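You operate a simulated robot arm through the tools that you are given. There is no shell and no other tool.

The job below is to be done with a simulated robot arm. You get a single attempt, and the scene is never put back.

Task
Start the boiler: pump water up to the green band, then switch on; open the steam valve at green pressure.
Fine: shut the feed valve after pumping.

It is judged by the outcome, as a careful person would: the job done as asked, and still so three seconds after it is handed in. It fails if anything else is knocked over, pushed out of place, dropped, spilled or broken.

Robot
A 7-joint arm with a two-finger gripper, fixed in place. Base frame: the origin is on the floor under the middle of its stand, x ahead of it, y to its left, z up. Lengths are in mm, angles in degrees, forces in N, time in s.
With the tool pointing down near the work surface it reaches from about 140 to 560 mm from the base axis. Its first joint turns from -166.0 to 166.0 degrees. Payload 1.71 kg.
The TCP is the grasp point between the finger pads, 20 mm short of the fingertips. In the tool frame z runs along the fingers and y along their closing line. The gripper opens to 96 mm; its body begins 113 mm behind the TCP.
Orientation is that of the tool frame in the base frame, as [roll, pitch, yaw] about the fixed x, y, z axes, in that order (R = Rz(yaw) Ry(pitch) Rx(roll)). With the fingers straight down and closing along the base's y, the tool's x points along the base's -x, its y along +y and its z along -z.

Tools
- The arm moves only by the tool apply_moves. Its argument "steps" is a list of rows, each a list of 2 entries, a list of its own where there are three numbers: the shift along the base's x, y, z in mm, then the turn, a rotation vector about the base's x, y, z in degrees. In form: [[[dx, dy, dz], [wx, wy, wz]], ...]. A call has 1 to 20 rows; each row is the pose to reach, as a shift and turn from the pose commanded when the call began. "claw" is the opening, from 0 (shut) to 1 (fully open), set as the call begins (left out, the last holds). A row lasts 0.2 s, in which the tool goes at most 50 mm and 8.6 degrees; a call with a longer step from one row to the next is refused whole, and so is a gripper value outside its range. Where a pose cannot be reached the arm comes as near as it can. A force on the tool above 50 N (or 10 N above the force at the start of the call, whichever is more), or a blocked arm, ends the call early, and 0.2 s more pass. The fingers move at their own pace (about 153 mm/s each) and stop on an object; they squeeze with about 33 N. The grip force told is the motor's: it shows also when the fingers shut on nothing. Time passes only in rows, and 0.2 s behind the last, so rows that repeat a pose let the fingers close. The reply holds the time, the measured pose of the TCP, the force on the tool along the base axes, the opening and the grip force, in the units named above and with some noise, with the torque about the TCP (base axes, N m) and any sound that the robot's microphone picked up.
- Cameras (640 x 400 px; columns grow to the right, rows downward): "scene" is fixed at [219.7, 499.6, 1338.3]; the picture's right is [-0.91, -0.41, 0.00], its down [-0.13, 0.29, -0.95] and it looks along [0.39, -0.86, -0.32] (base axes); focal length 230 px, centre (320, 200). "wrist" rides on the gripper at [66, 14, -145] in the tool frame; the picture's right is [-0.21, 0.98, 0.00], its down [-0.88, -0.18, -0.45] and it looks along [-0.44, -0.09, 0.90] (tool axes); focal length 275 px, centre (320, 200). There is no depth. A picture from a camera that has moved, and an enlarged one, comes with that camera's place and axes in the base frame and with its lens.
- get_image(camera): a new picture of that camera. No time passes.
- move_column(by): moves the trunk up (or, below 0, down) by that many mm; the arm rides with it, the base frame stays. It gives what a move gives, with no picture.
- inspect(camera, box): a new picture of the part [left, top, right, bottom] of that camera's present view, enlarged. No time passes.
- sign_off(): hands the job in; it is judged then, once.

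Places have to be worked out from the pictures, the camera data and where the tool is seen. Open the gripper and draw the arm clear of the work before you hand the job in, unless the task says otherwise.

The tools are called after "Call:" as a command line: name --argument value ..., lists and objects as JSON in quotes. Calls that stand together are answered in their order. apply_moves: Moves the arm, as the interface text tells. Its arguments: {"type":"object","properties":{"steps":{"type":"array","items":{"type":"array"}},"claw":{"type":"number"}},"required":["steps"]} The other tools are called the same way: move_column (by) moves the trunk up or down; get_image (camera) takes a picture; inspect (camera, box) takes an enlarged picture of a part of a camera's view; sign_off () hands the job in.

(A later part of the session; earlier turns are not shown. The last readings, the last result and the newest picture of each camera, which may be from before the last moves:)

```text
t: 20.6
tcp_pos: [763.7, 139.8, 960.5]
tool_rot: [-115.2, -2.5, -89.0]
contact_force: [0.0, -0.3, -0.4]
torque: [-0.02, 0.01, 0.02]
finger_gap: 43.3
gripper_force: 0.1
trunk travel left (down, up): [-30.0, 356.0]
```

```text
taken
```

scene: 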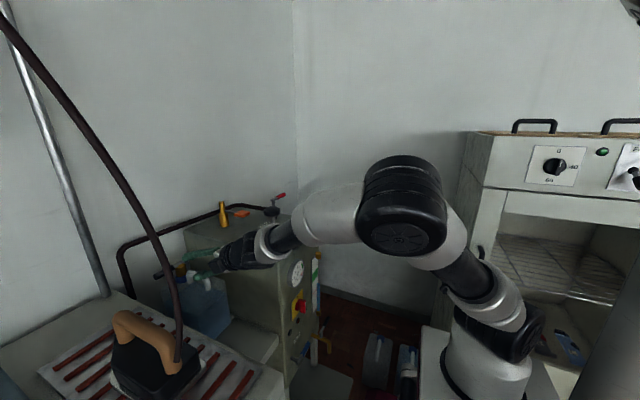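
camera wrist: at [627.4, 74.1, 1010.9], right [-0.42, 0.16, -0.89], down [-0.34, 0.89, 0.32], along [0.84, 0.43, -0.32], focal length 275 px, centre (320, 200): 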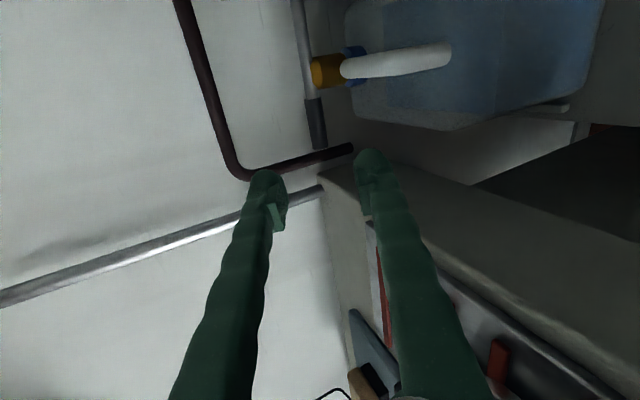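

The lever is back at rest. Now I bring the gripper back and around to the front of the boiler, staying at x<560 once past the front-left corner, descending toward the feed lever.

Call:
apply_moves --steps '[[[-44, -16, -4], [0.5, 0, 0]], [[-88, -32, -8], [1, 0, 0]], [[-132, -48, -12], [1.5, 0, 0]], [[-176, -64, -16], [2, 0, 0]], [[-215, -80, -20], [2.5, 0, 0]], [[-240, -110, -50], [2.5, 0, 0]], [[-260, -140, -85], [2.5, 0, 0]], [[-275, -170, -120], [2.5, 0, 0]], [[-285, -195, -160], [2.5, 0, 0]], [[-290, -215, -205], [2.5, 0, 0]], [[-290, -225, -250], [2.5, 0, 0]]]'

Call:
get_image --camera "wrist"

Call:
get_image --camera "scene"

```text
refused: row 7 steps farther than a row can; nothing moved
```

```text
taken
camera wrist: at [627.4, 74.1, 1010.9], right [-0.42, 0.16, -0.89], down [-0.34, 0.89, 0.32], along [0.84, 0.43, -0.32], focal length 275 px, centre (320, 200)
```

wrist: 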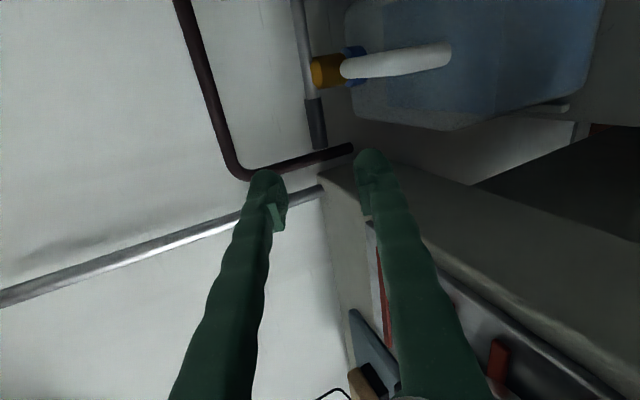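

```text
taken
```

scene: 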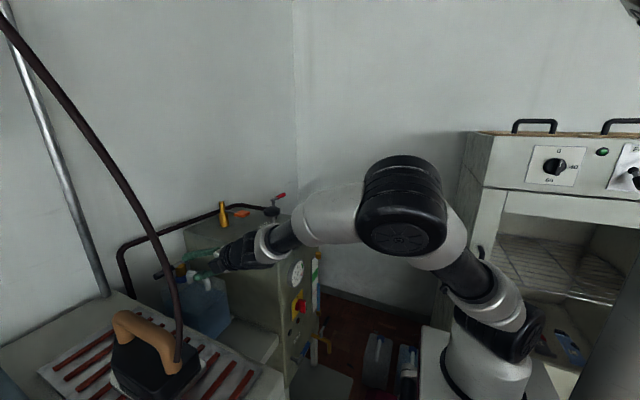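

One row was just too long; I resend the same path with shorter steps.

Call:
apply_moves --steps '[[[-44, -16, -4], [0.5, 0, 0]], [[-88, -32, -8], [1, 0, 0]], [[-132, -48, -12], [1.5, 0, 0]], [[-176, -64, -16], [2, 0, 0]], [[-215, -80, -22], [2.5, 0, 0]], [[-238, -107, -50], [2.5, 0, 0]], [[-254, -132, -80], [2.5, 0, 0]], [[-268, -157, -112], [2.5, 0, 0]], [[-280, -180, -146], [2.5, 0, 0]], [[-288, -200, -182], [2.5, 0, 0]], [[-290, -215, -222], [2.5, 0, 0]]]'

Call:
get_image --camera "wrist"

Call:
get_image --camera "scene"

```text
t: 23.1
tcp_pos: [506.6, -82.0, 722.6]
tool_rot: [-115.2, -0.1, -89.4]
contact_force: [-0.6, 0.2, 0.1]
torque: [0.03, -0.01, -0.01]
finger_gap: 43.1
gripper_force: 0.1
out of reach, approached as far as the arm can: row 6, 7, 8, 9, 10, 11
trunk travel left (down, up): [-30.0, 356.0]
```

```text
taken
camera wrist: at [371.3, -151.0, 771.6], right [-0.42, 0.2, -0.89], down [-0.33, 0.87, 0.35], along [0.84, 0.45, -0.3], focal length 275 px, centre (320, 200)
```

wrist: 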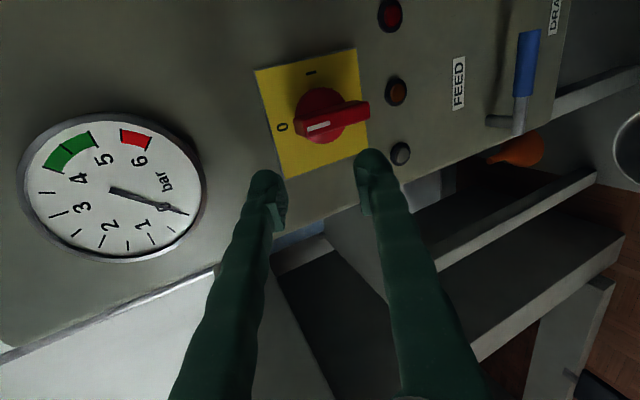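

```text
taken
```

scene: 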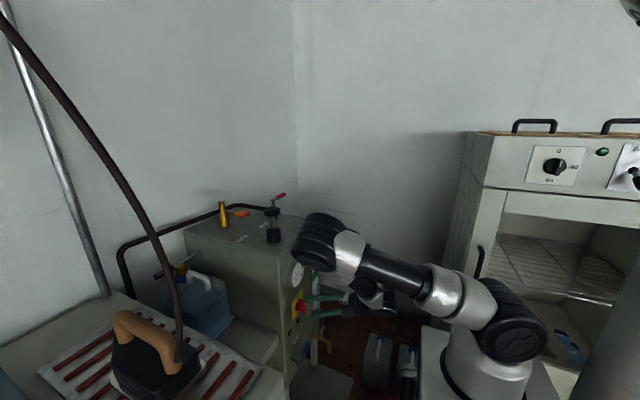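

Now I have a clear frontal view (rotated 90°): gauge at 0, switch at "0", and the FEED lever. I zoom in on the feed valve.

Call:
inspect --camera "wrist" --box '[380, 0, 640, 180]'

Call:
inspect --camera "wrist" --box '[240, 30, 420, 190]'

```text
2.22 times, centred on (510, 90) of wrist
camera zoom: at [371.3, -151.0, 771.6], right [-0.42, 0.2, -0.89], down [-0.33, 0.87, 0.35], along [0.84, 0.45, -0.3], focal length 612 px, centre (-102, 444)
```

zoom: 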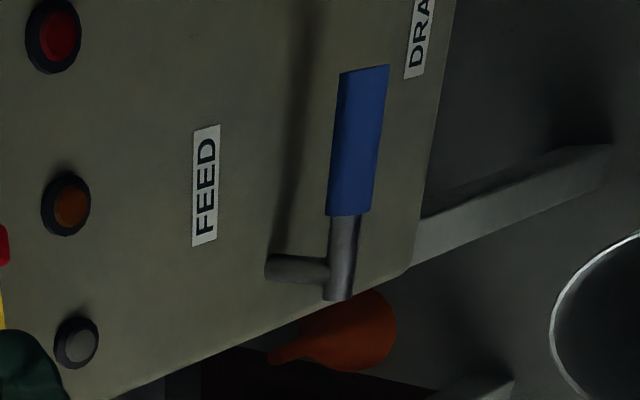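

```text
2.50 times, centred on (330, 110) of wrist
camera zoom: at [371.3, -151.0, 771.6], right [-0.42, 0.2, -0.89], down [-0.33, 0.87, 0.35], along [0.84, 0.45, -0.3], focal length 688 px, centre (295, 425)
```

zoom: 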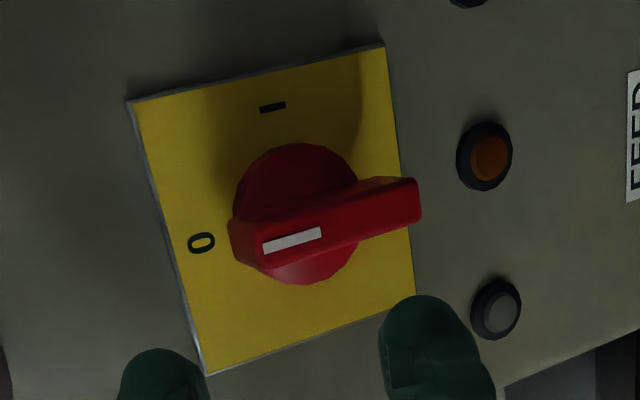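

The feed valve's stub axis is at about y=-43, z=457, with the lever at x≈560 pointing to -y (tip y≈-132). I descend to a pre-approach pose 90 mm in front of the lever.

Call:
apply_moves --steps '[[[-6, -6, -45], [0, 0, 0]], [[-12, -12, -90], [0, 0, 0]], [[-18, -18, -135], [0, 0, 0]], [[-24, -24, -181], [0, 0, 0]], [[-29, -30, -226], [0, 0, 0]], [[-29, -30, -226], [0, 0, 0]]]' --claw 0.5

Call:
get_image --camera "wrist"

Call:
get_image --camera "scene"

```text
t: 24.4
tcp_pos: [481.3, -111.1, 497.8]
tool_rot: [-115.0, -0.1, -89.2]
contact_force: [-1.1, 0.1, 0.2]
torque: [0.0, 0.03, 0.01]
finger_gap: 48.2
gripper_force: 0.1
trunk travel left (down, up): [-30.0, 356.0]
```

```text
taken
camera wrist: at [345.3, -179.7, 546.5], right [-0.42, 0.2, -0.89], down [-0.34, 0.87, 0.35], along [0.84, 0.45, -0.3], focal length 275 px, centre (320, 200)
```

wrist: 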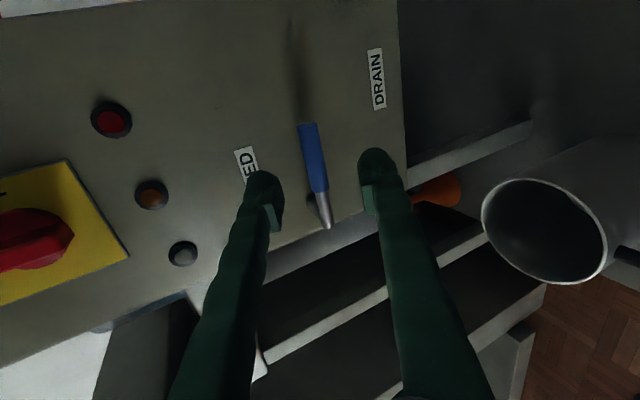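

```text
taken
```

scene: 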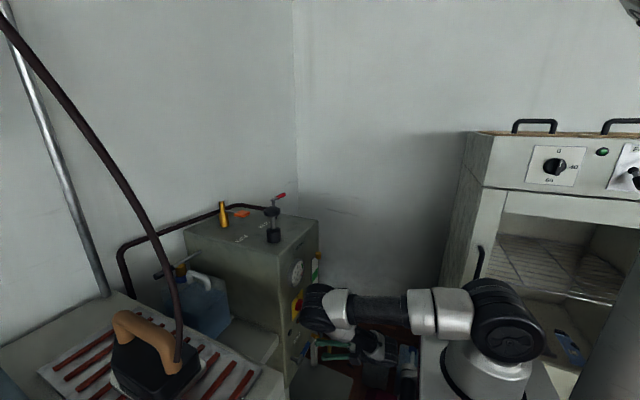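

The lever is nearly centred (about 8 mm high), at roughly (560,-115,467). I advance to straddle it, stopping short of the panel face.

Call:
apply_moves --steps '[[[24, -1, -9], [0, 0, 0]], [[48, -2, -18], [0, 0, 0]], [[71, -2, -27], [0, 0, 0]], [[71, -2, -27], [0, 0, 0]]]'

Call:
get_image --camera "wrist"

```text
t: 25.4
tcp_pos: [552.1, -116.1, 470.0]
tool_rot: [-115.0, -0.2, -89.2]
contact_force: [-0.9, -0.7, 0.4]
torque: [0.0, 0.01, 0.02]
finger_gap: 47.9
gripper_force: 0.0
trunk travel left (down, up): [-30.0, 356.0]
```

```text
taken
camera wrist: at [416.0, -184.3, 518.2], right [-0.42, 0.2, -0.89], down [-0.34, 0.87, 0.35], along [0.84, 0.45, -0.3], focal length 275 px, centre (320, 200)
```

wrist: 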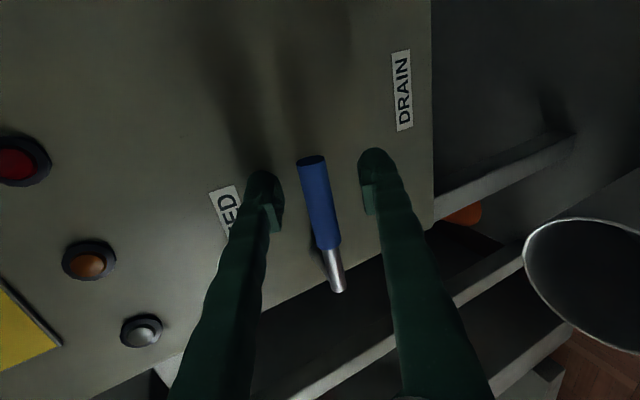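

The lever is centred between the fingers. I narrow to a loose 30 mm gap and gently test the downward direction (12°), reading the force.

Call:
apply_moves --steps '[[[0, 0, 0], [0, 0, 0]], [[0, 0.3, -5], [4, 0, 0]], [[0, 0.6, -10.2], [8, 0, 0]], [[0, 0.6, -15.3], [12, 0, 0]]]' --claw 0.31

Call:
get_image --camera "wrist"

```text
t: 26.4
tcp_pos: [551.6, -116.1, 457.8]
tool_rot: [-114.4, 11.9, -88.9]
contact_force: [5.8, 5.6, 25.0]
torque: [-0.37, -0.09, 0.34]
finger_gap: 43.5
gripper_force: 10.7
trunk travel left (down, up): [-30.0, 356.0]
```

```text
taken
camera wrist: at [416.5, -192.6, 489.0], right [-0.41, 0.38, -0.83], down [-0.34, 0.78, 0.52], along [0.84, 0.5, -0.19], focal length 275 px, centre (320, 200)
```

wrist: 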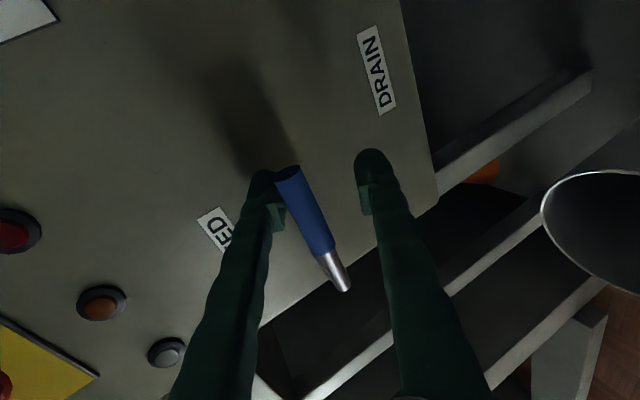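

Downward is blocked by a stop (25 N, lever unmoved), so I return and try the upward direction gently.

Call:
apply_moves --steps '[[[0, -0.3, 8], [-6, 0, 0]], [[0, -0.6, 15.3], [-12, 0, 0]], [[0, 0, 20.4], [-16, 0, 0]], [[0, 0.8, 25.4], [-20, 0, 0]], [[0, 2, 30.3], [-24, 0, 0]]]'

Call:
get_image --camera "wrist"

```text
t: 27.6
tcp_pos: [549.4, -115.2, 483.2]
tool_rot: [-115.3, -12.2, -89.0]
contact_force: [-0.7, -0.4, -1.6]
torque: [0.0, 0.02, -0.01]
finger_gap: 30.1
gripper_force: 0.5
trunk travel left (down, up): [-30.0, 356.0]
```

```text
taken
camera wrist: at [414.5, -171.4, 545.4], right [-0.42, 0.01, -0.91], down [-0.34, 0.93, 0.16], along [0.84, 0.37, -0.39], focal length 275 px, centre (320, 200)
```

wrist: 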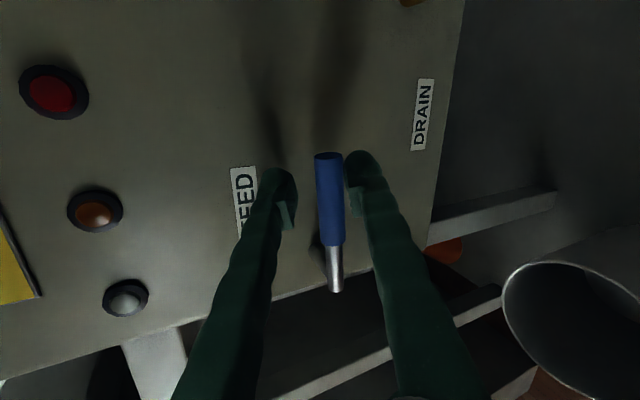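

The lever now rests against the lower finger with only ~1.6 N; I continue upward in two small steps and watch the force.

Call:
apply_moves --steps '[[[0, 1.6, 4.8], [-4, 0, 0]], [[0, 3.5, 9.6], [-8, 0, 0]], [[0, 5.7, 14.2], [-12, 0, 0]], [[0, 8.3, 18.6], [-16, 0, 0]]]'

Call:
get_image --camera "wrist"

```text
t: 28.6
tcp_pos: [549.7, -106.2, 501.5]
tool_rot: [-115.5, -28.2, -88.9]
contact_force: [0.4, 0.4, -0.6]
torque: [-0.01, 0.01, 0.0]
finger_gap: 29.6
gripper_force: 0.1
trunk travel left (down, up): [-30.0, 356.0]
```

```text
taken
camera wrist: at [414.8, -143.5, 576.5], right [-0.42, -0.24, -0.88], down [-0.34, 0.94, -0.1], along [0.84, 0.25, -0.47], focal length 275 px, centre (320, 200)
```

wrist: 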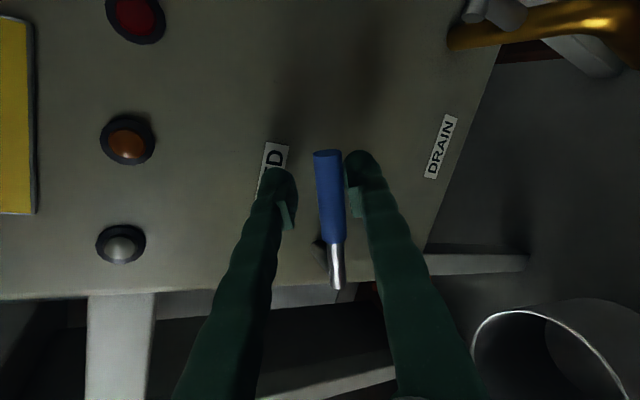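

The lever turns upward freely, so up = open. I continue the arc to −60°.

Call:
apply_moves --steps '[[[0, 6, 8.3], [-8, 0, 0]], [[0, 13.1, 15.6], [-16, 0, 0]], [[0, 21.1, 21.9], [-24, 0, 0]], [[0, 29.9, 27], [-32, 0, 0]]]'

Call:
get_image --camera "wrist"

```text
t: 29.6
tcp_pos: [551.2, -75.1, 530.2]
tool_rot: [-116.4, -60.2, -88.3]
contact_force: [-0.4, -0.4, -0.5]
torque: [0.0, 0.0, -0.02]
finger_gap: 29.7
gripper_force: 0.0
trunk travel left (down, up): [-30.0, 356.0]
```

```text
taken
camera wrist: at [415.7, -66.9, 612.1], right [-0.42, -0.67, -0.61], down [-0.34, 0.74, -0.58], along [0.84, -0.03, -0.54], focal length 275 px, centre (320, 200)
```

wrist: 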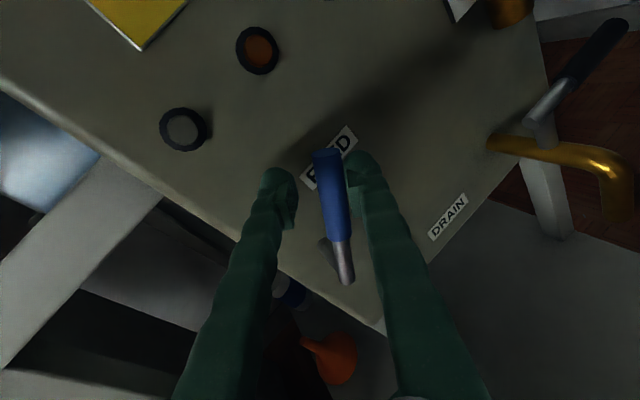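

Going smoothly with no resistance; I continue to about −90° (vertical) in small steps.

Call:
apply_moves --steps '[[[0, 9.5, 3.9], [-8, 0, 0]], [[0, 19.4, 6.3], [-16, 0, 0]], [[0, 29.5, 7.4], [-24, 0, 0]], [[0, 36, 7.4], [-29, 0, 0]]]'

Call:
get_image --camera "wrist"

```text
t: 30.6
tcp_pos: [551.0, -39.7, 537.7]
tool_rot: [-164.8, -88.8, -40.2]
contact_force: [-1.0, 0.1, -0.1]
torque: [0.01, 0.0, 0.01]
finger_gap: 29.9
gripper_force: 0.2
trunk travel left (down, up): [-30.0, 356.0]
```

```text
taken
camera wrist: at [415.6, 7.4, 605.0], right [-0.42, -0.88, -0.21], down [-0.34, 0.37, -0.87], along [0.84, -0.29, -0.45], focal length 275 px, centre (320, 200)
```

wrist: 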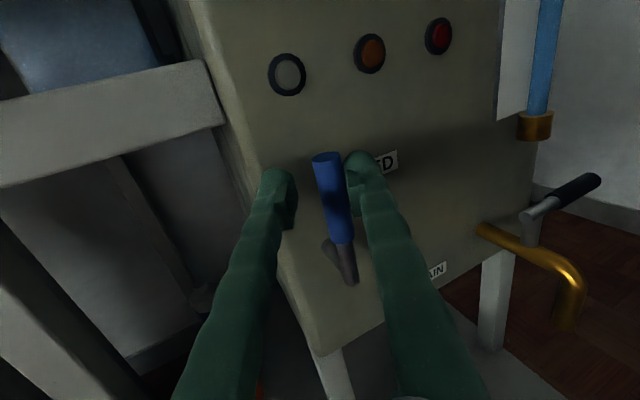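

The lever is nearly vertical; I push a few degrees more to seat it fully at its open stop.

Call:
apply_moves --steps '[[[0, 5, -0.4], [-4, 0, 0]], [[0, 9, -1], [-7, 0, 0]]]'

Call:
get_image --camera "wrist"

```text
t: 31.2
tcp_pos: [551.0, -35.0, 535.4]
tool_rot: [73.4, -83.7, 81.3]
contact_force: [-0.4, -16.2, -0.6]
torque: [0.15, 0.06, -0.08]
finger_gap: 39.7
gripper_force: 7.4
trunk travel left (down, up): [-30.0, 356.0]
```

```text
taken
camera wrist: at [415.1, 21.5, 597.8], right [-0.42, -0.9, -0.1], down [-0.34, 0.26, -0.9], along [0.84, -0.35, -0.41], focal length 275 px, centre (320, 200)
```

wrist: 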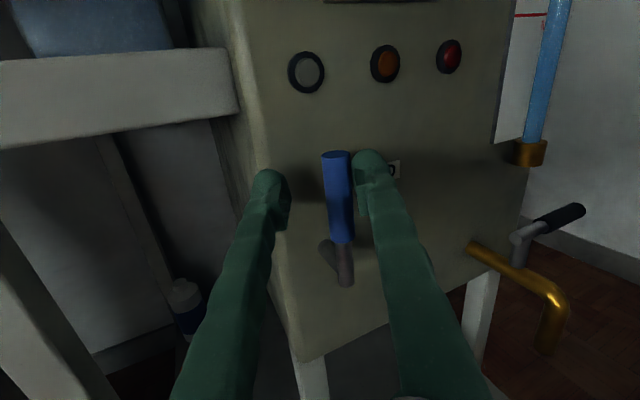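

The lever hit its open stop (16 N), so the range is 90° and it is now pointing straight up. I relieve the push, open the fingers a bit and back out along the tool axis.

Call:
apply_moves --steps '[[[0, -6, 0.6], [5, 0, 0]], [[0, -6, 0.6], [5, 0, 0]], [[-36, 11, 1], [5, 0, 0]], [[-72, 27, 1], [5, 0, 0]], [[-100, 36, 20], [5, 0, 0]]]' --claw 0.45

Call:
get_image --camera "wrist"

Call:
get_image --camera "scene"

```text
t: 32.5
tcp_pos: [470.2, 13.9, 564.0]
tool_rot: [-18.8, -88.2, 175.1]
contact_force: [0.2, 1.6, -0.3]
torque: [0.02, -0.01, 0.0]
finger_gap: 42.9
gripper_force: 0.1
trunk travel left (down, up): [-30.0, 356.0]
```

```text
taken
camera wrist: at [331.0, 59.1, 624.1], right [-0.39, -0.9, -0.22], down [-0.3, 0.35, -0.89], along [0.87, -0.28, -0.41], focal length 275 px, centre (320, 200)
```

wrist: 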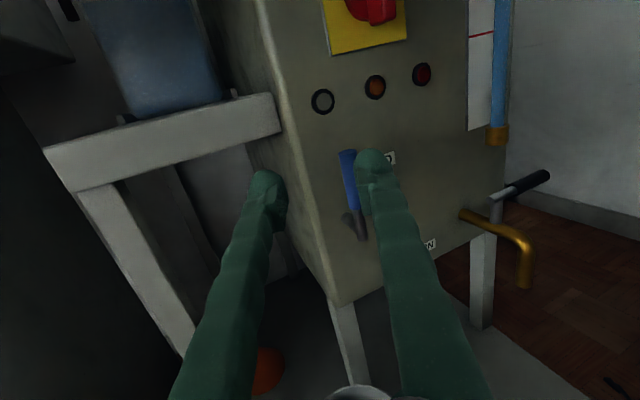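

```text
taken
```

scene: 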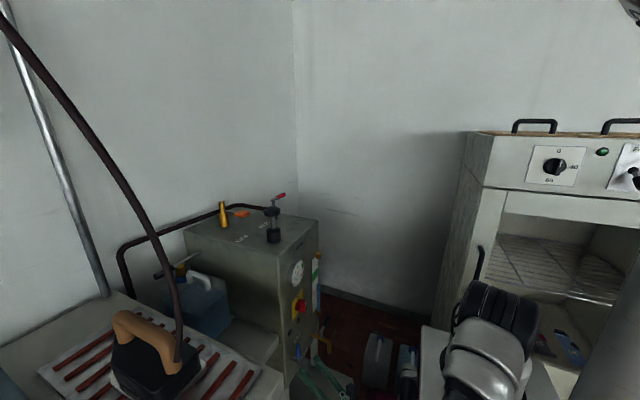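

Feed lever stays up at the open position. I now bring the gripper back to the pump lever, rolling it back to the straddling orientation on the way up and around the front-left corner.

Call:
apply_moves --steps '[[[10, 6, 36], [8, 0, 0]], [[20, 14, 74], [16, 0, 0]], [[35, 22, 114], [24, 0, 0]], [[55, 32, 152], [32, 0, 0]], [[75, 42, 192], [40, 0, 0]], [[95, 52, 232], [48, 0, 0]], [[113, 64, 272], [56, 0, 0]], [[128, 78, 312], [64, 0, 0]], [[145, 92, 350], [72, 0, 0]], [[165, 104, 381], [80, 0, 0]], [[190, 116, 401], [88, 0, 0]], [[220, 124, 406], [91, 0, 0]], [[256, 126, 401], [91, 0, 0]], [[294, 126, 396], [91, 0, 0]]]' --claw 0.5

Call:
get_image --camera "wrist"

Call:
get_image --camera "scene"

```text
t: 35.5
tcp_pos: [743.3, 128.2, 952.9]
tool_rot: [-115.0, -0.1, -89.2]
contact_force: [0.0, 0.2, -0.5]
torque: [0.02, 0.0, 0.02]
finger_gap: 48.1
gripper_force: 0.0
trunk travel left (down, up): [-30.0, 356.0]
```

```text
taken
camera wrist: at [607.3, 60.4, 1000.3], right [-0.42, 0.2, -0.89], down [-0.34, 0.87, 0.36], along [0.84, 0.45, -0.3], focal length 275 px, centre (320, 200)
```

wrist: 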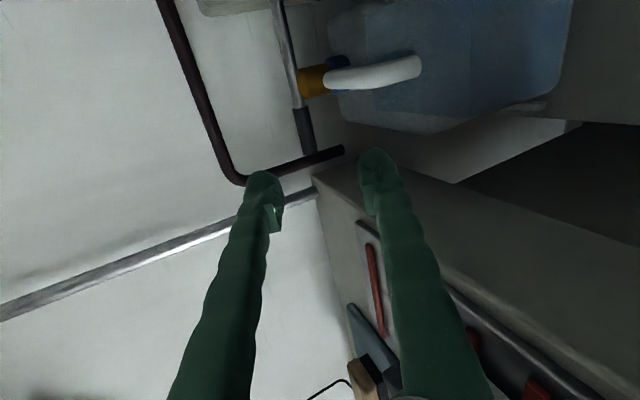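

```text
taken
```

scene: 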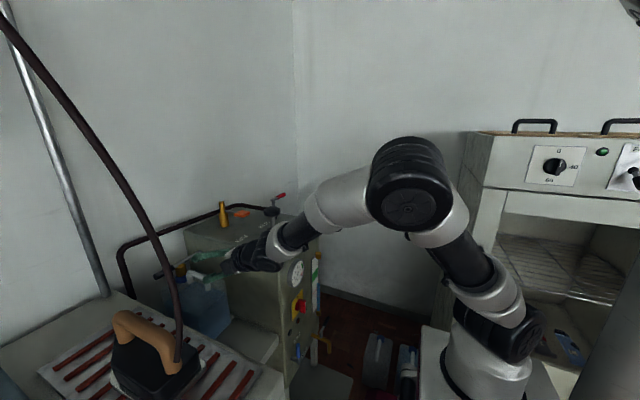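

At (743,128,953) with the right orientation. I go to the pre-approach and straddle the pump grip again at about (928,140,886).

Call:
apply_moves --steps '[[[35, 4, -10], [0, 0, 0]], [[70, 8, -20], [0, 0, 0]], [[103, 12, -31], [0, 0, 0]], [[130, 12, -43], [0, 0, 0]], [[158, 12, -55], [0, 0, 0]], [[184, 12, -67], [0, 0, 0]], [[184, 12, -67], [0, 0, 0]]]'

Call:
get_image --camera "wrist"

Call:
inspect --camera "scene" --box '[300, 245, 330, 300]'

```text
t: 37.0
tcp_pos: [930.5, 140.7, 885.4]
tool_rot: [-115.1, -0.1, -89.3]
contact_force: [0.0, -0.7, -0.4]
torque: [0.03, -0.01, -0.02]
finger_gap: 47.9
gripper_force: 0.1
trunk travel left (down, up): [-30.0, 356.0]
```

```text
taken
camera wrist: at [795.5, 72.4, 934.1], right [-0.42, 0.2, -0.89], down [-0.34, 0.87, 0.36], along [0.84, 0.45, -0.3], focal length 275 px, centre (320, 200)
```

wrist: 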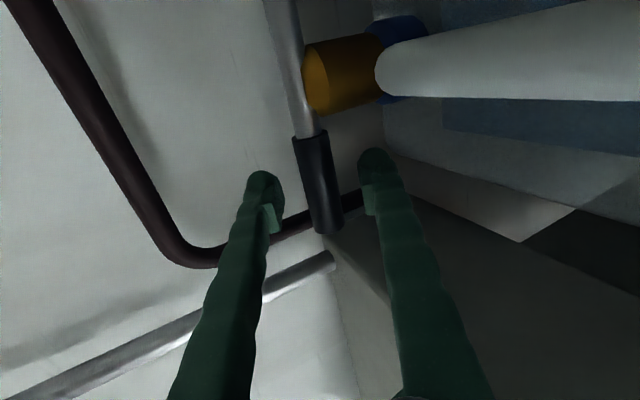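

```text
7.27 times, centred on (315, 272) of scene
camera zoom: at [219.7, 499.6, 1338.3], right [-0.91, -0.41, 0.0], down [-0.13, 0.29, -0.95], along [0.39, -0.86, -0.32], focal length 1672 px, centre (356, -327)
```

zoom: 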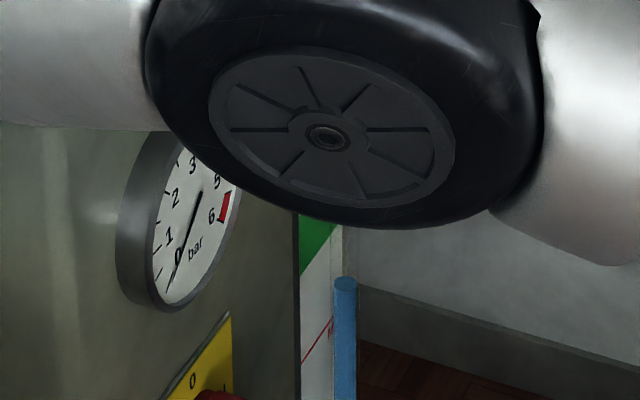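

Straddling the grip again. I do a full stroke (up 36°, back down) with the loose grip and check the sight glass.

Call:
apply_moves --steps '[[[0, 0, 0], [0, 0, 0]], [[0, -2.6, 19.9], [8, 0, 0]], [[0, -8, 39.2], [16, 0, 0]], [[0, -16.1, 57.6], [24, 0, 0]], [[0, -26.6, 74.7], [32, 0, 0]], [[0, -32.7, 82.6], [36, 0, 0]]]' --claw 0.31

Call:
inspect --camera "scene" --box '[300, 245, 330, 300]'

Call:
apply_moves --steps '[[[0, 6.1, -7.9], [-4, 0, 0]], [[0, 16.6, -25], [-12, 0, 0]], [[0, 24.7, -43.4], [-20, 0, 0]], [[0, 30.1, -62.7], [-28, 0, 0]], [[0, 32.7, -82.6], [-36, 0, 0]], [[0, 33, -88], [-38, 0, 0]]]'

Call:
inspect --camera "scene" --box '[300, 245, 330, 300]'

```text
t: 38.5
tcp_pos: [931.2, 106.3, 969.1]
tool_rot: [-114.5, 36.1, -89.2]
contact_force: [-1.0, -0.3, 0.2]
torque: [0.01, 0.0, 0.04]
finger_gap: 30.0
gripper_force: 0.6
trunk travel left (down, up): [-30.0, 356.0]
```

```text
7.27 times, centred on (315, 272) of scene
camera zoom: at [219.7, 499.6, 1338.3], right [-0.91, -0.41, 0.0], down [-0.13, 0.29, -0.95], along [0.39, -0.86, -0.32], focal length 1672 px, centre (356, -327)
```

zoom: 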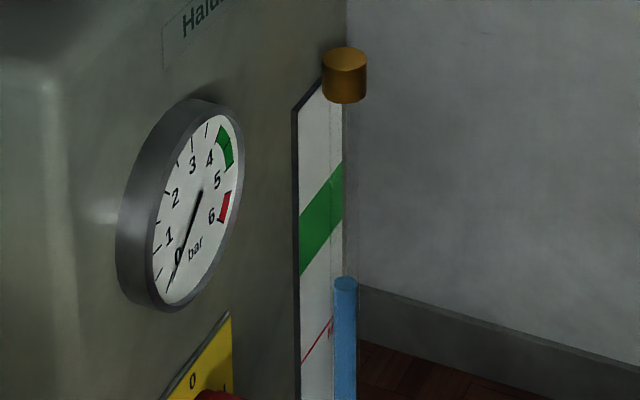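

```text
t: 39.9
tcp_pos: [930.5, 141.8, 879.2]
tool_rot: [-115.1, -2.1, -89.3]
contact_force: [0.6, -0.5, 0.3]
torque: [-0.01, -0.01, -0.04]
finger_gap: 29.9
gripper_force: 0.0
trunk travel left (down, up): [-30.0, 356.0]
```

```text
7.27 times, centred on (315, 272) of scene
camera zoom: at [219.7, 499.6, 1338.3], right [-0.91, -0.41, 0.0], down [-0.13, 0.29, -0.95], along [0.39, -0.86, -0.32], focal length 1672 px, centre (356, -327)
```

zoom: 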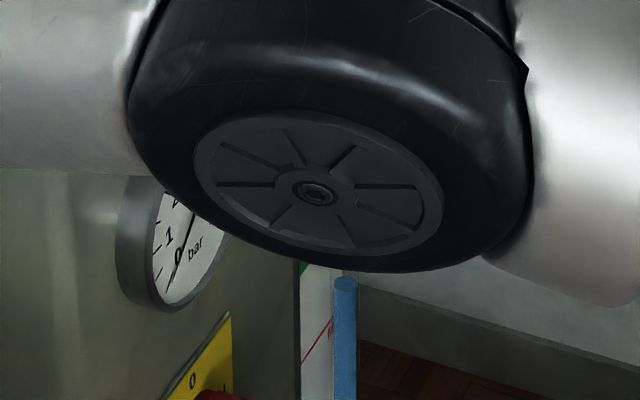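

No level change from this stroke either. I look closely at the lever, gold piece and jug cap at the bottom position to understand the mechanism.

Call:
inspect --camera "wrist" --box '[240, 0, 480, 150]'

Call:
inspect --camera "scene" --box '[130, 220, 300, 330]'

Call:
inspect --camera "scene" --box '[280, 310, 345, 375]'

```text
2.67 times, centred on (360, 75) of wrist
camera zoom: at [795.1, 76.2, 930.3], right [-0.42, 0.17, -0.89], down [-0.34, 0.88, 0.32], along [0.84, 0.43, -0.31], focal length 734 px, centre (213, 533)
```

zoom: 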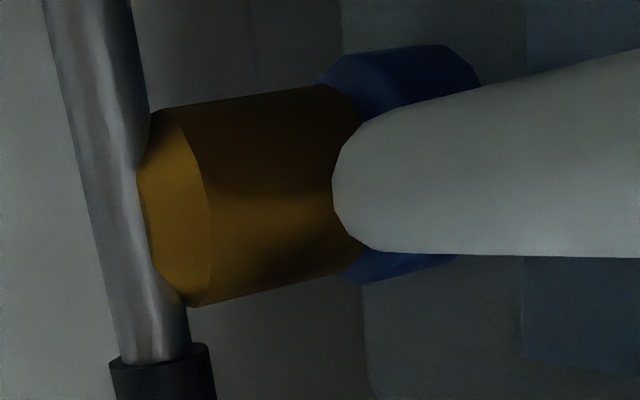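

```text
3.64 times, centred on (215, 275) of scene
camera zoom: at [219.7, 499.6, 1338.3], right [-0.91, -0.41, 0.0], down [-0.13, 0.29, -0.95], along [0.39, -0.86, -0.32], focal length 836 px, centre (702, -73)
```

zoom: 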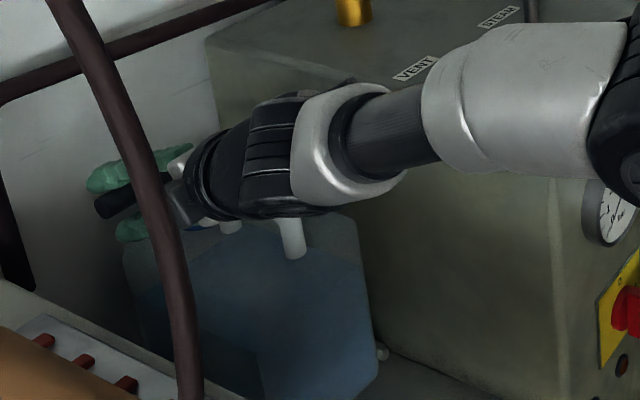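

```text
6.15 times, centred on (312, 342) of scene
camera zoom: at [219.7, 499.6, 1338.3], right [-0.91, -0.41, 0.0], down [-0.13, 0.29, -0.95], along [0.39, -0.86, -0.32], focal length 1414 px, centre (366, -677)
```

zoom: 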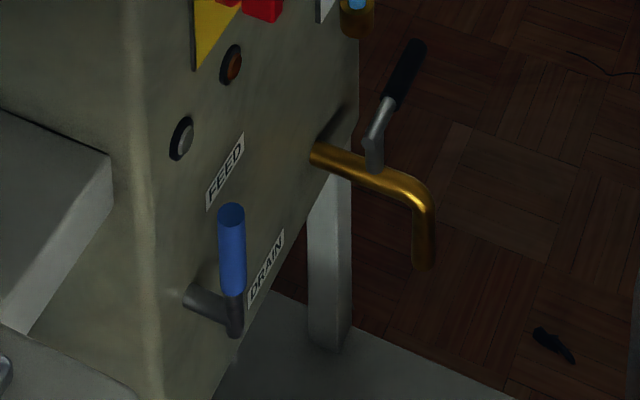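

The lever's gold piece sits on the jug-cap area at the bottom. I test whether the lever can go further down with a small, gentle push (about 8 mm more).

Call:
apply_moves --steps '[[[0, 0.2, -4], [-1.5, 0, 0]], [[0, 0.3, -8], [-3, 0, 0]]]'

Call:
get_image --camera "wrist"

```text
t: 40.5
tcp_pos: [931.2, 140.4, 877.0]
tool_rot: [-114.7, -5.0, -89.3]
contact_force: [-0.4, 0.1, 9.0]
torque: [0.09, -0.03, -0.05]
finger_gap: 35.0
gripper_force: 3.9
trunk travel left (down, up): [-30.0, 356.0]
```

```text
taken
camera wrist: at [795.3, 77.7, 929.2], right [-0.41, 0.12, -0.9], down [-0.34, 0.9, 0.28], along [0.85, 0.42, -0.33], focal length 275 px, centre (320, 200)
```

wrist: 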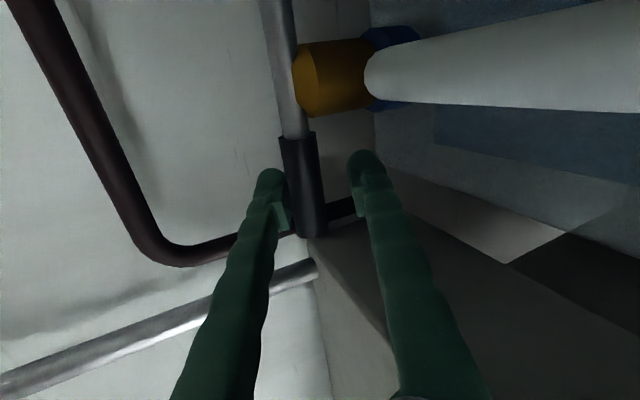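

Down is the lower stop (9 N). So the stroke is upward, and the upper stop may be beyond 36°; I lift again, and will go on further to find the top of the stroke.

Call:
apply_moves --steps '[[[0, -3.2, 33.3], [8, 0, 0]], [[0, -8.6, 52.6], [16, 0, 0]], [[0, -16.7, 71], [24, 0, 0]], [[0, -27.2, 88.1], [32, 0, 0]], [[0, -33.3, 96], [36, 0, 0]], [[0, -39.9, 103.5], [39, 0, 0]]]'

Call:
get_image --camera "wrist"

```text
t: 41.9
tcp_pos: [931.6, 98.3, 974.8]
tool_rot: [-114.5, 34.0, -89.2]
contact_force: [-0.4, 0.3, -1.7]
torque: [0.0, 0.03, -0.01]
finger_gap: 30.1
gripper_force: 0.4
trunk travel left (down, up): [-30.0, 356.0]
```

```text
taken
camera wrist: at [794.6, 15.7, 978.2], right [-0.42, 0.66, -0.62], down [-0.33, 0.52, 0.78], along [0.85, 0.53, 0.0], focal length 275 px, centre (320, 200)
```

wrist: 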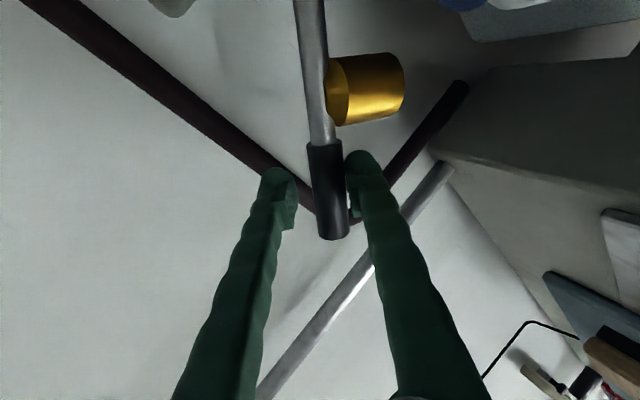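

Lever still follows freely at ~40°. I continue the arc slowly to 52°.

Call:
apply_moves --steps '[[[0, -7.2, 7], [2.5, 0, 0]], [[0, -14.8, 13.5], [5, 0, 0]], [[0, -22.9, 19.5], [7.5, 0, 0]]]'

Call:
get_image --camera "wrist"

Call:
inspect --camera "scene" --box '[130, 180, 340, 320]'

```text
t: 42.6
tcp_pos: [930.7, 77.0, 993.7]
tool_rot: [-114.4, 41.4, -89.2]
contact_force: [-0.5, 0.0, -0.5]
torque: [0.0, -0.01, 0.03]
finger_gap: 30.0
gripper_force: 0.1
trunk travel left (down, up): [-30.0, 356.0]
```

```text
taken
camera wrist: at [794.7, -5.5, 985.7], right [-0.42, 0.74, -0.53], down [-0.33, 0.42, 0.84], along [0.85, 0.53, 0.07], focal length 275 px, centre (320, 200)
```

wrist: 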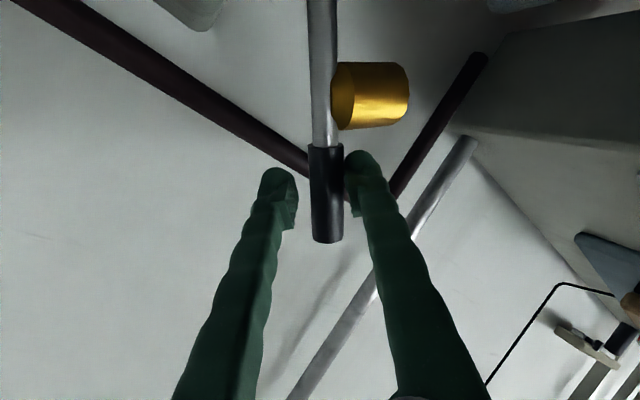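

```text
2.86 times, centred on (235, 250) of scene
camera zoom: at [219.7, 499.6, 1338.3], right [-0.91, -0.41, 0.0], down [-0.13, 0.29, -0.95], along [0.39, -0.86, -0.32], focal length 657 px, centre (563, 57)
```

zoom: 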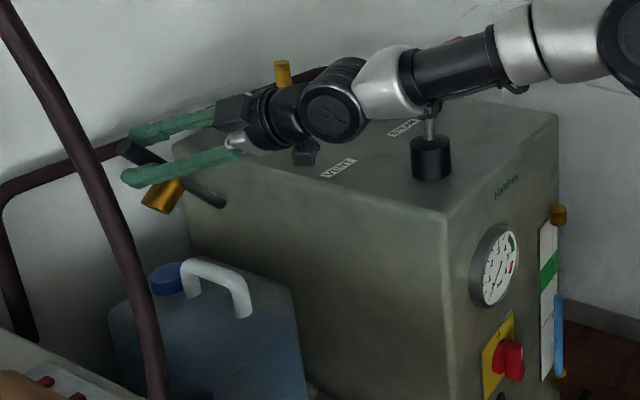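

I check the sight-glass level with the lever at ~50°.

Call:
inspect --camera "scene" --box '[300, 245, 330, 300]'

Call:
apply_moves --steps '[[[0, -4, 2.8], [1.5, 0, 0]], [[0, -8.5, 5.3], [3, 0, 0]], [[0, -17.3, 10.1], [6, 0, 0]]]'

Call:
get_image --camera "wrist"

```text
7.27 times, centred on (315, 272) of scene
camera zoom: at [219.7, 499.6, 1338.3], right [-0.91, -0.41, 0.0], down [-0.13, 0.29, -0.95], along [0.39, -0.86, -0.32], focal length 1672 px, centre (356, -327)
```

zoom: 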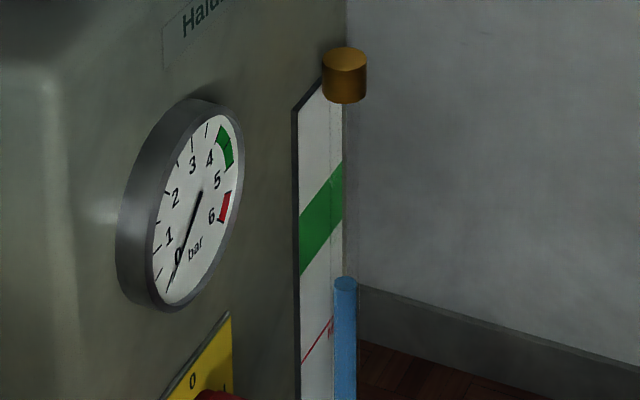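

```text
t: 43.5
tcp_pos: [929.4, 61.9, 1004.3]
tool_rot: [-114.2, 47.4, -88.9]
contact_force: [-0.1, -0.2, -0.3]
torque: [-0.01, -0.02, 0.02]
finger_gap: 29.7
gripper_force: 0.1
trunk travel left (down, up): [-30.0, 356.0]
```

```text
taken
camera wrist: at [793.6, -20.0, 987.2], right [-0.42, 0.79, -0.45], down [-0.34, 0.33, 0.88], along [0.84, 0.52, 0.13], focal length 275 px, centre (320, 200)
```

wrist: 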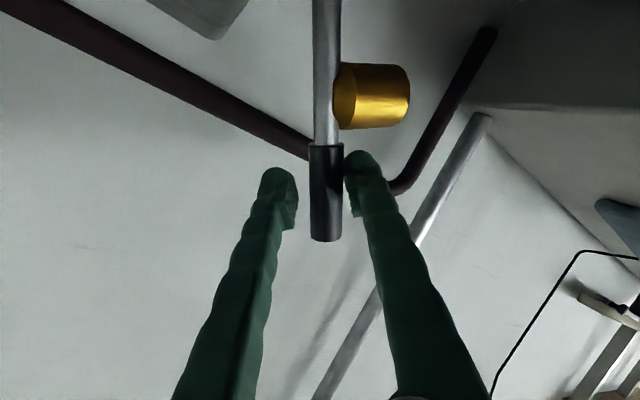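

The wrist is getting close to the mushroom knob on top, so I don't lift further. I make the full downstroke from ~58° to the bottom and check the level.

Call:
apply_moves --steps '[[[0, 8.8, -4.8], [-4, 0, 0]], [[0, 17.3, -10.1], [-8, 0, 0]], [[0, 33, -22.6], [-14, 0, 0]], [[0, 46.8, -37.1], [-20, 0, 0]], [[0, 58.5, -53.4], [-27, 0, 0]], [[0, 67.8, -71.2], [-35, 0, 0]], [[0, 74.5, -90.1], [-42, 0, 0]], [[0, 78.5, -109.7], [-47, 0, 0]], [[0, 79.7, -123.7], [-48, 0, 0]]]'

Call:
inspect --camera "scene" --box '[300, 245, 330, 300]'

Call:
get_image --camera "wrist"

```text
t: 45.5
tcp_pos: [931.6, 141.2, 880.7]
tool_rot: [-115.0, -0.5, -89.3]
contact_force: [-0.3, -0.6, -0.5]
torque: [-0.02, -0.03, 0.02]
finger_gap: 29.8
gripper_force: 0.1
trunk travel left (down, up): [-30.0, 356.0]
```

```text
7.27 times, centred on (315, 272) of scene
camera zoom: at [219.7, 499.6, 1338.3], right [-0.91, -0.41, 0.0], down [-0.13, 0.29, -0.95], along [0.39, -0.86, -0.32], focal length 1672 px, centre (356, -327)
```

zoom: 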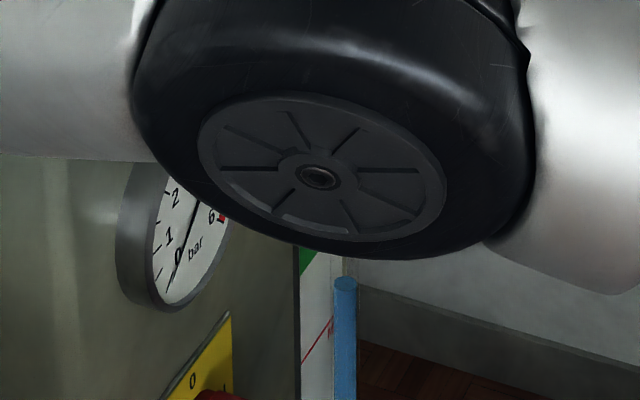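

```text
taken
camera wrist: at [795.2, 73.9, 929.4], right [-0.42, 0.19, -0.89], down [-0.34, 0.88, 0.35], along [0.84, 0.44, -0.3], focal length 275 px, centre (320, 200)
```

wrist: 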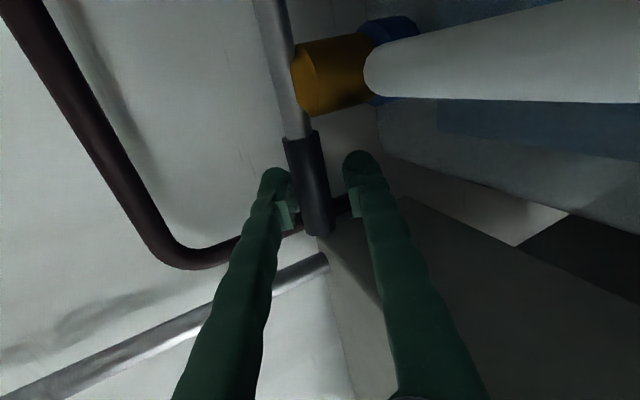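

The side lever doesn't change the level at all, so it is just the jug's suction arm (left in its original down position), and the unlabelled black plunger with mushroom knob on top must be the hand pump. I back off the lever the same way as before.

Call:
apply_moves --steps '[[[0, 0, 4], [0, 0, 0]], [[-36, 0, 21], [0, 0, 0]], [[-72, 0, 39], [0, 0, 0]], [[-110, 0, 65], [0, 0, 0]], [[-150, 0, 95], [0, 0, 0]], [[-190, 0, 125], [0, 0, 0]], [[-225, 0, 160], [0, 0, 0]]]' --claw 0.45

Call:
get_image --camera "wrist"

Call:
get_image --camera "scene"

```text
t: 47.0
tcp_pos: [704.8, 143.3, 1041.6]
tool_rot: [-115.1, -0.4, -89.2]
contact_force: [-0.1, -0.3, -0.6]
torque: [0.01, 0.0, 0.01]
finger_gap: 43.1
gripper_force: 0.0
trunk travel left (down, up): [-30.0, 356.0]
```

```text
taken
camera wrist: at [569.4, 75.4, 1090.3], right [-0.42, 0.19, -0.89], down [-0.34, 0.88, 0.35], along [0.84, 0.44, -0.3], focal length 275 px, centre (320, 200)
```

wrist: 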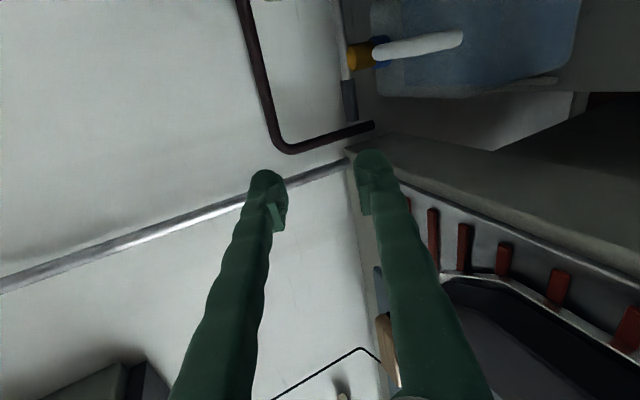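

```text
taken
```

scene: 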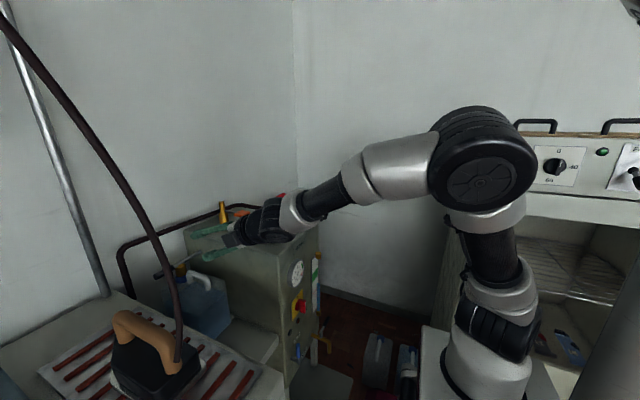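

I raise the trunk by 200 mm so a downward-pointing tool can reach the mushroom knob.

Call:
move_column --by 200

Call:
apply_moves --steps '[[[-15, -12, -4], [0, 8, 0]], [[-30, -24, -8], [0, 16, 0]], [[-45, -36, -12], [0, 24, 0]], [[-60, -48, -16], [0, 32, 0]], [[-75, -60, -20], [0, 40, 0]], [[-85, -75, -20], [0, 48, 0]], [[-95, -90, -20], [0, 56, 0]], [[-100, -105, -20], [0, 65, 0]], [[-100, -105, -20], [0, 65, 0]]]'

Call:
get_image --camera "wrist"

Call:
get_image --camera "scene"

```text
t: 49.2
tcp_pos: [706.4, 143.0, 1240.4]
tool_rot: [-115.1, -0.5, -89.3]
contact_force: [0.5, 0.2, -0.1]
torque: [0.01, 0.01, 0.0]
finger_gap: 43.2
gripper_force: 0.0
trunk travel left (down, up): [-230.0, 156.0]
```

```text
refused: row 8 steps farther than a row can; nothing moved
```

```text
taken
camera wrist: at [570.6, 75.1, 1290.1], right [-0.42, 0.19, -0.89], down [-0.34, 0.87, 0.35], along [0.84, 0.44, -0.3], focal length 275 px, centre (320, 200)
```

wrist: 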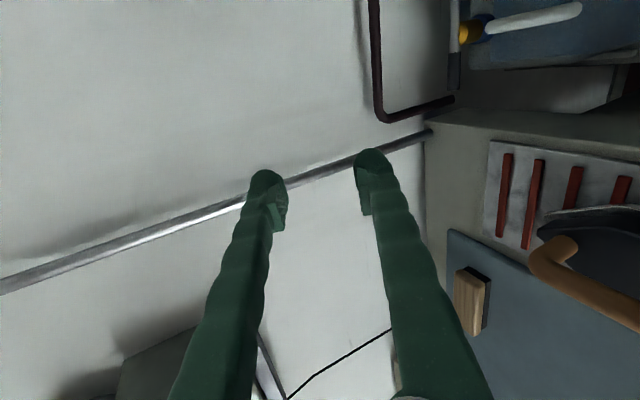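

```text
taken
```

scene: 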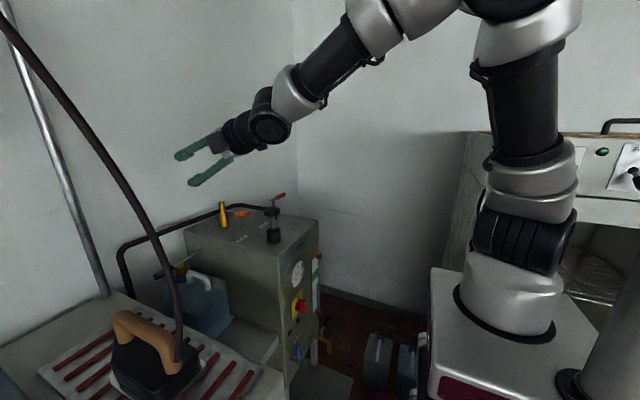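

One row turned 9°, over the limit; I resend with ≤8.2° per row to point the tool down and move toward the boiler top.

Call:
apply_moves --steps '[[[-15, -12, -4], [0, 8.1, 0]], [[-30, -24, -8], [0, 16.2, 0]], [[-45, -36, -12], [0, 24.4, 0]], [[-60, -48, -16], [0, 32.5, 0]], [[-75, -60, -20], [0, 40.6, 0]], [[-85, -75, -20], [0, 48.7, 0]], [[-95, -90, -20], [0, 56.8, 0]], [[-100, -105, -20], [0, 65, 0]], [[-100, -105, -20], [0, 65, 0]]]' --claw 1

Call:
get_image --camera "wrist"

Call:
get_image --camera "scene"

```text
t: 51.2
tcp_pos: [603.6, 39.5, 1221.7]
tool_rot: [179.9, 0.4, -88.9]
contact_force: [0.1, -0.9, -0.1]
torque: [-0.02, -0.02, 0.02]
finger_gap: 95.9
gripper_force: 0.1
trunk travel left (down, up): [-230.0, 156.0]
```

```text
taken
camera wrist: at [592.1, -29.3, 1366.2], right [-0.98, 0.19, 0.0], down [0.17, 0.88, 0.45], along [0.08, 0.44, -0.89], focal length 275 px, centre (320, 200)
```

wrist: 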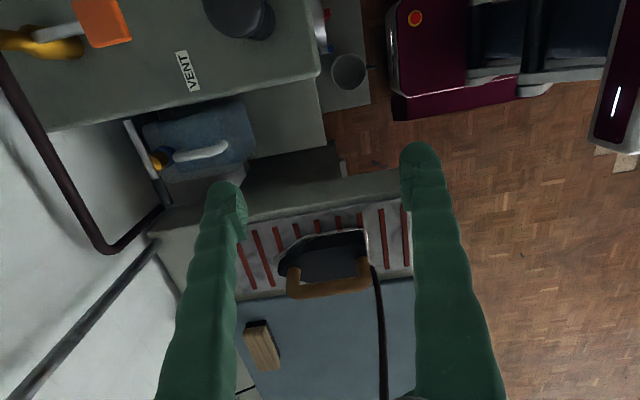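

```text
taken
```

scene: 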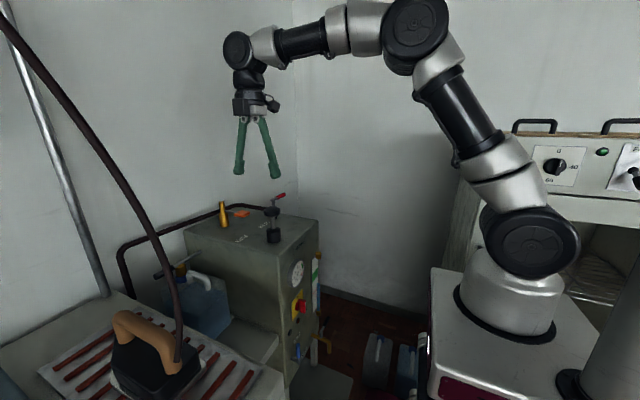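

Tool is pointing down. I move above the mushroom knob (about (668,-97)) with the fingertips ~70 mm over it.

Call:
apply_moves --steps '[[[16, -34, -10], [0, 0, 0]], [[32, -68, -20], [0, 0, 0]], [[48, -102, -30], [0, 0, 0]], [[64, -136, -40], [0, 0, 0]], [[64, -136, -40], [0, 0, 0]]]'

Call:
get_image --camera "wrist"

Call:
get_image --camera "scene"

```text
t: 52.4
tcp_pos: [667.5, -96.9, 1181.7]
tool_rot: [179.9, 0.3, -89.0]
contact_force: [1.4, -0.3, -0.6]
torque: [-0.04, -0.01, 0.02]
finger_gap: 96.0
gripper_force: 0.1
trunk travel left (down, up): [-230.0, 156.0]
```

```text
taken
camera wrist: at [656.6, -163.4, 1325.9], right [-0.98, 0.19, 0.0], down [0.17, 0.88, 0.45], along [0.08, 0.44, -0.89], focal length 275 px, centre (320, 200)
```

wrist: 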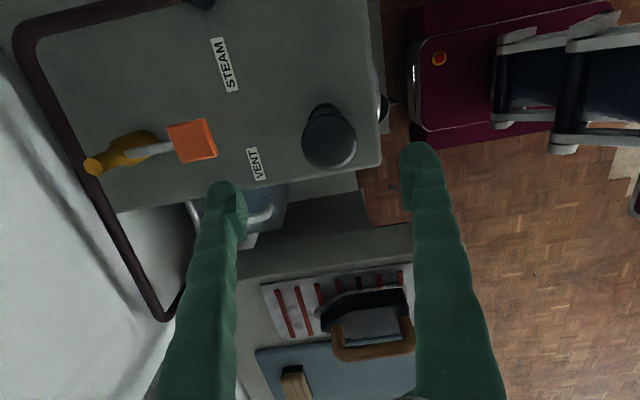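

```text
taken
```

scene: 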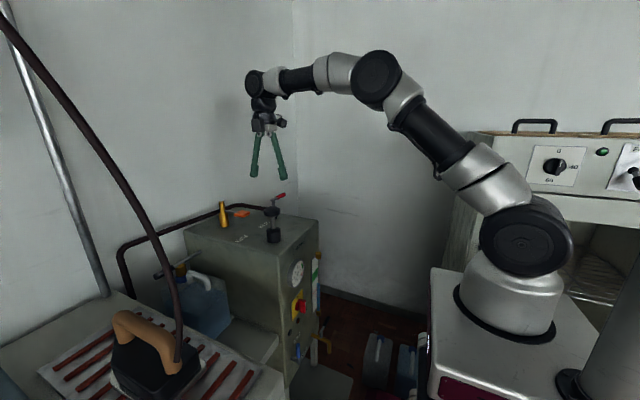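

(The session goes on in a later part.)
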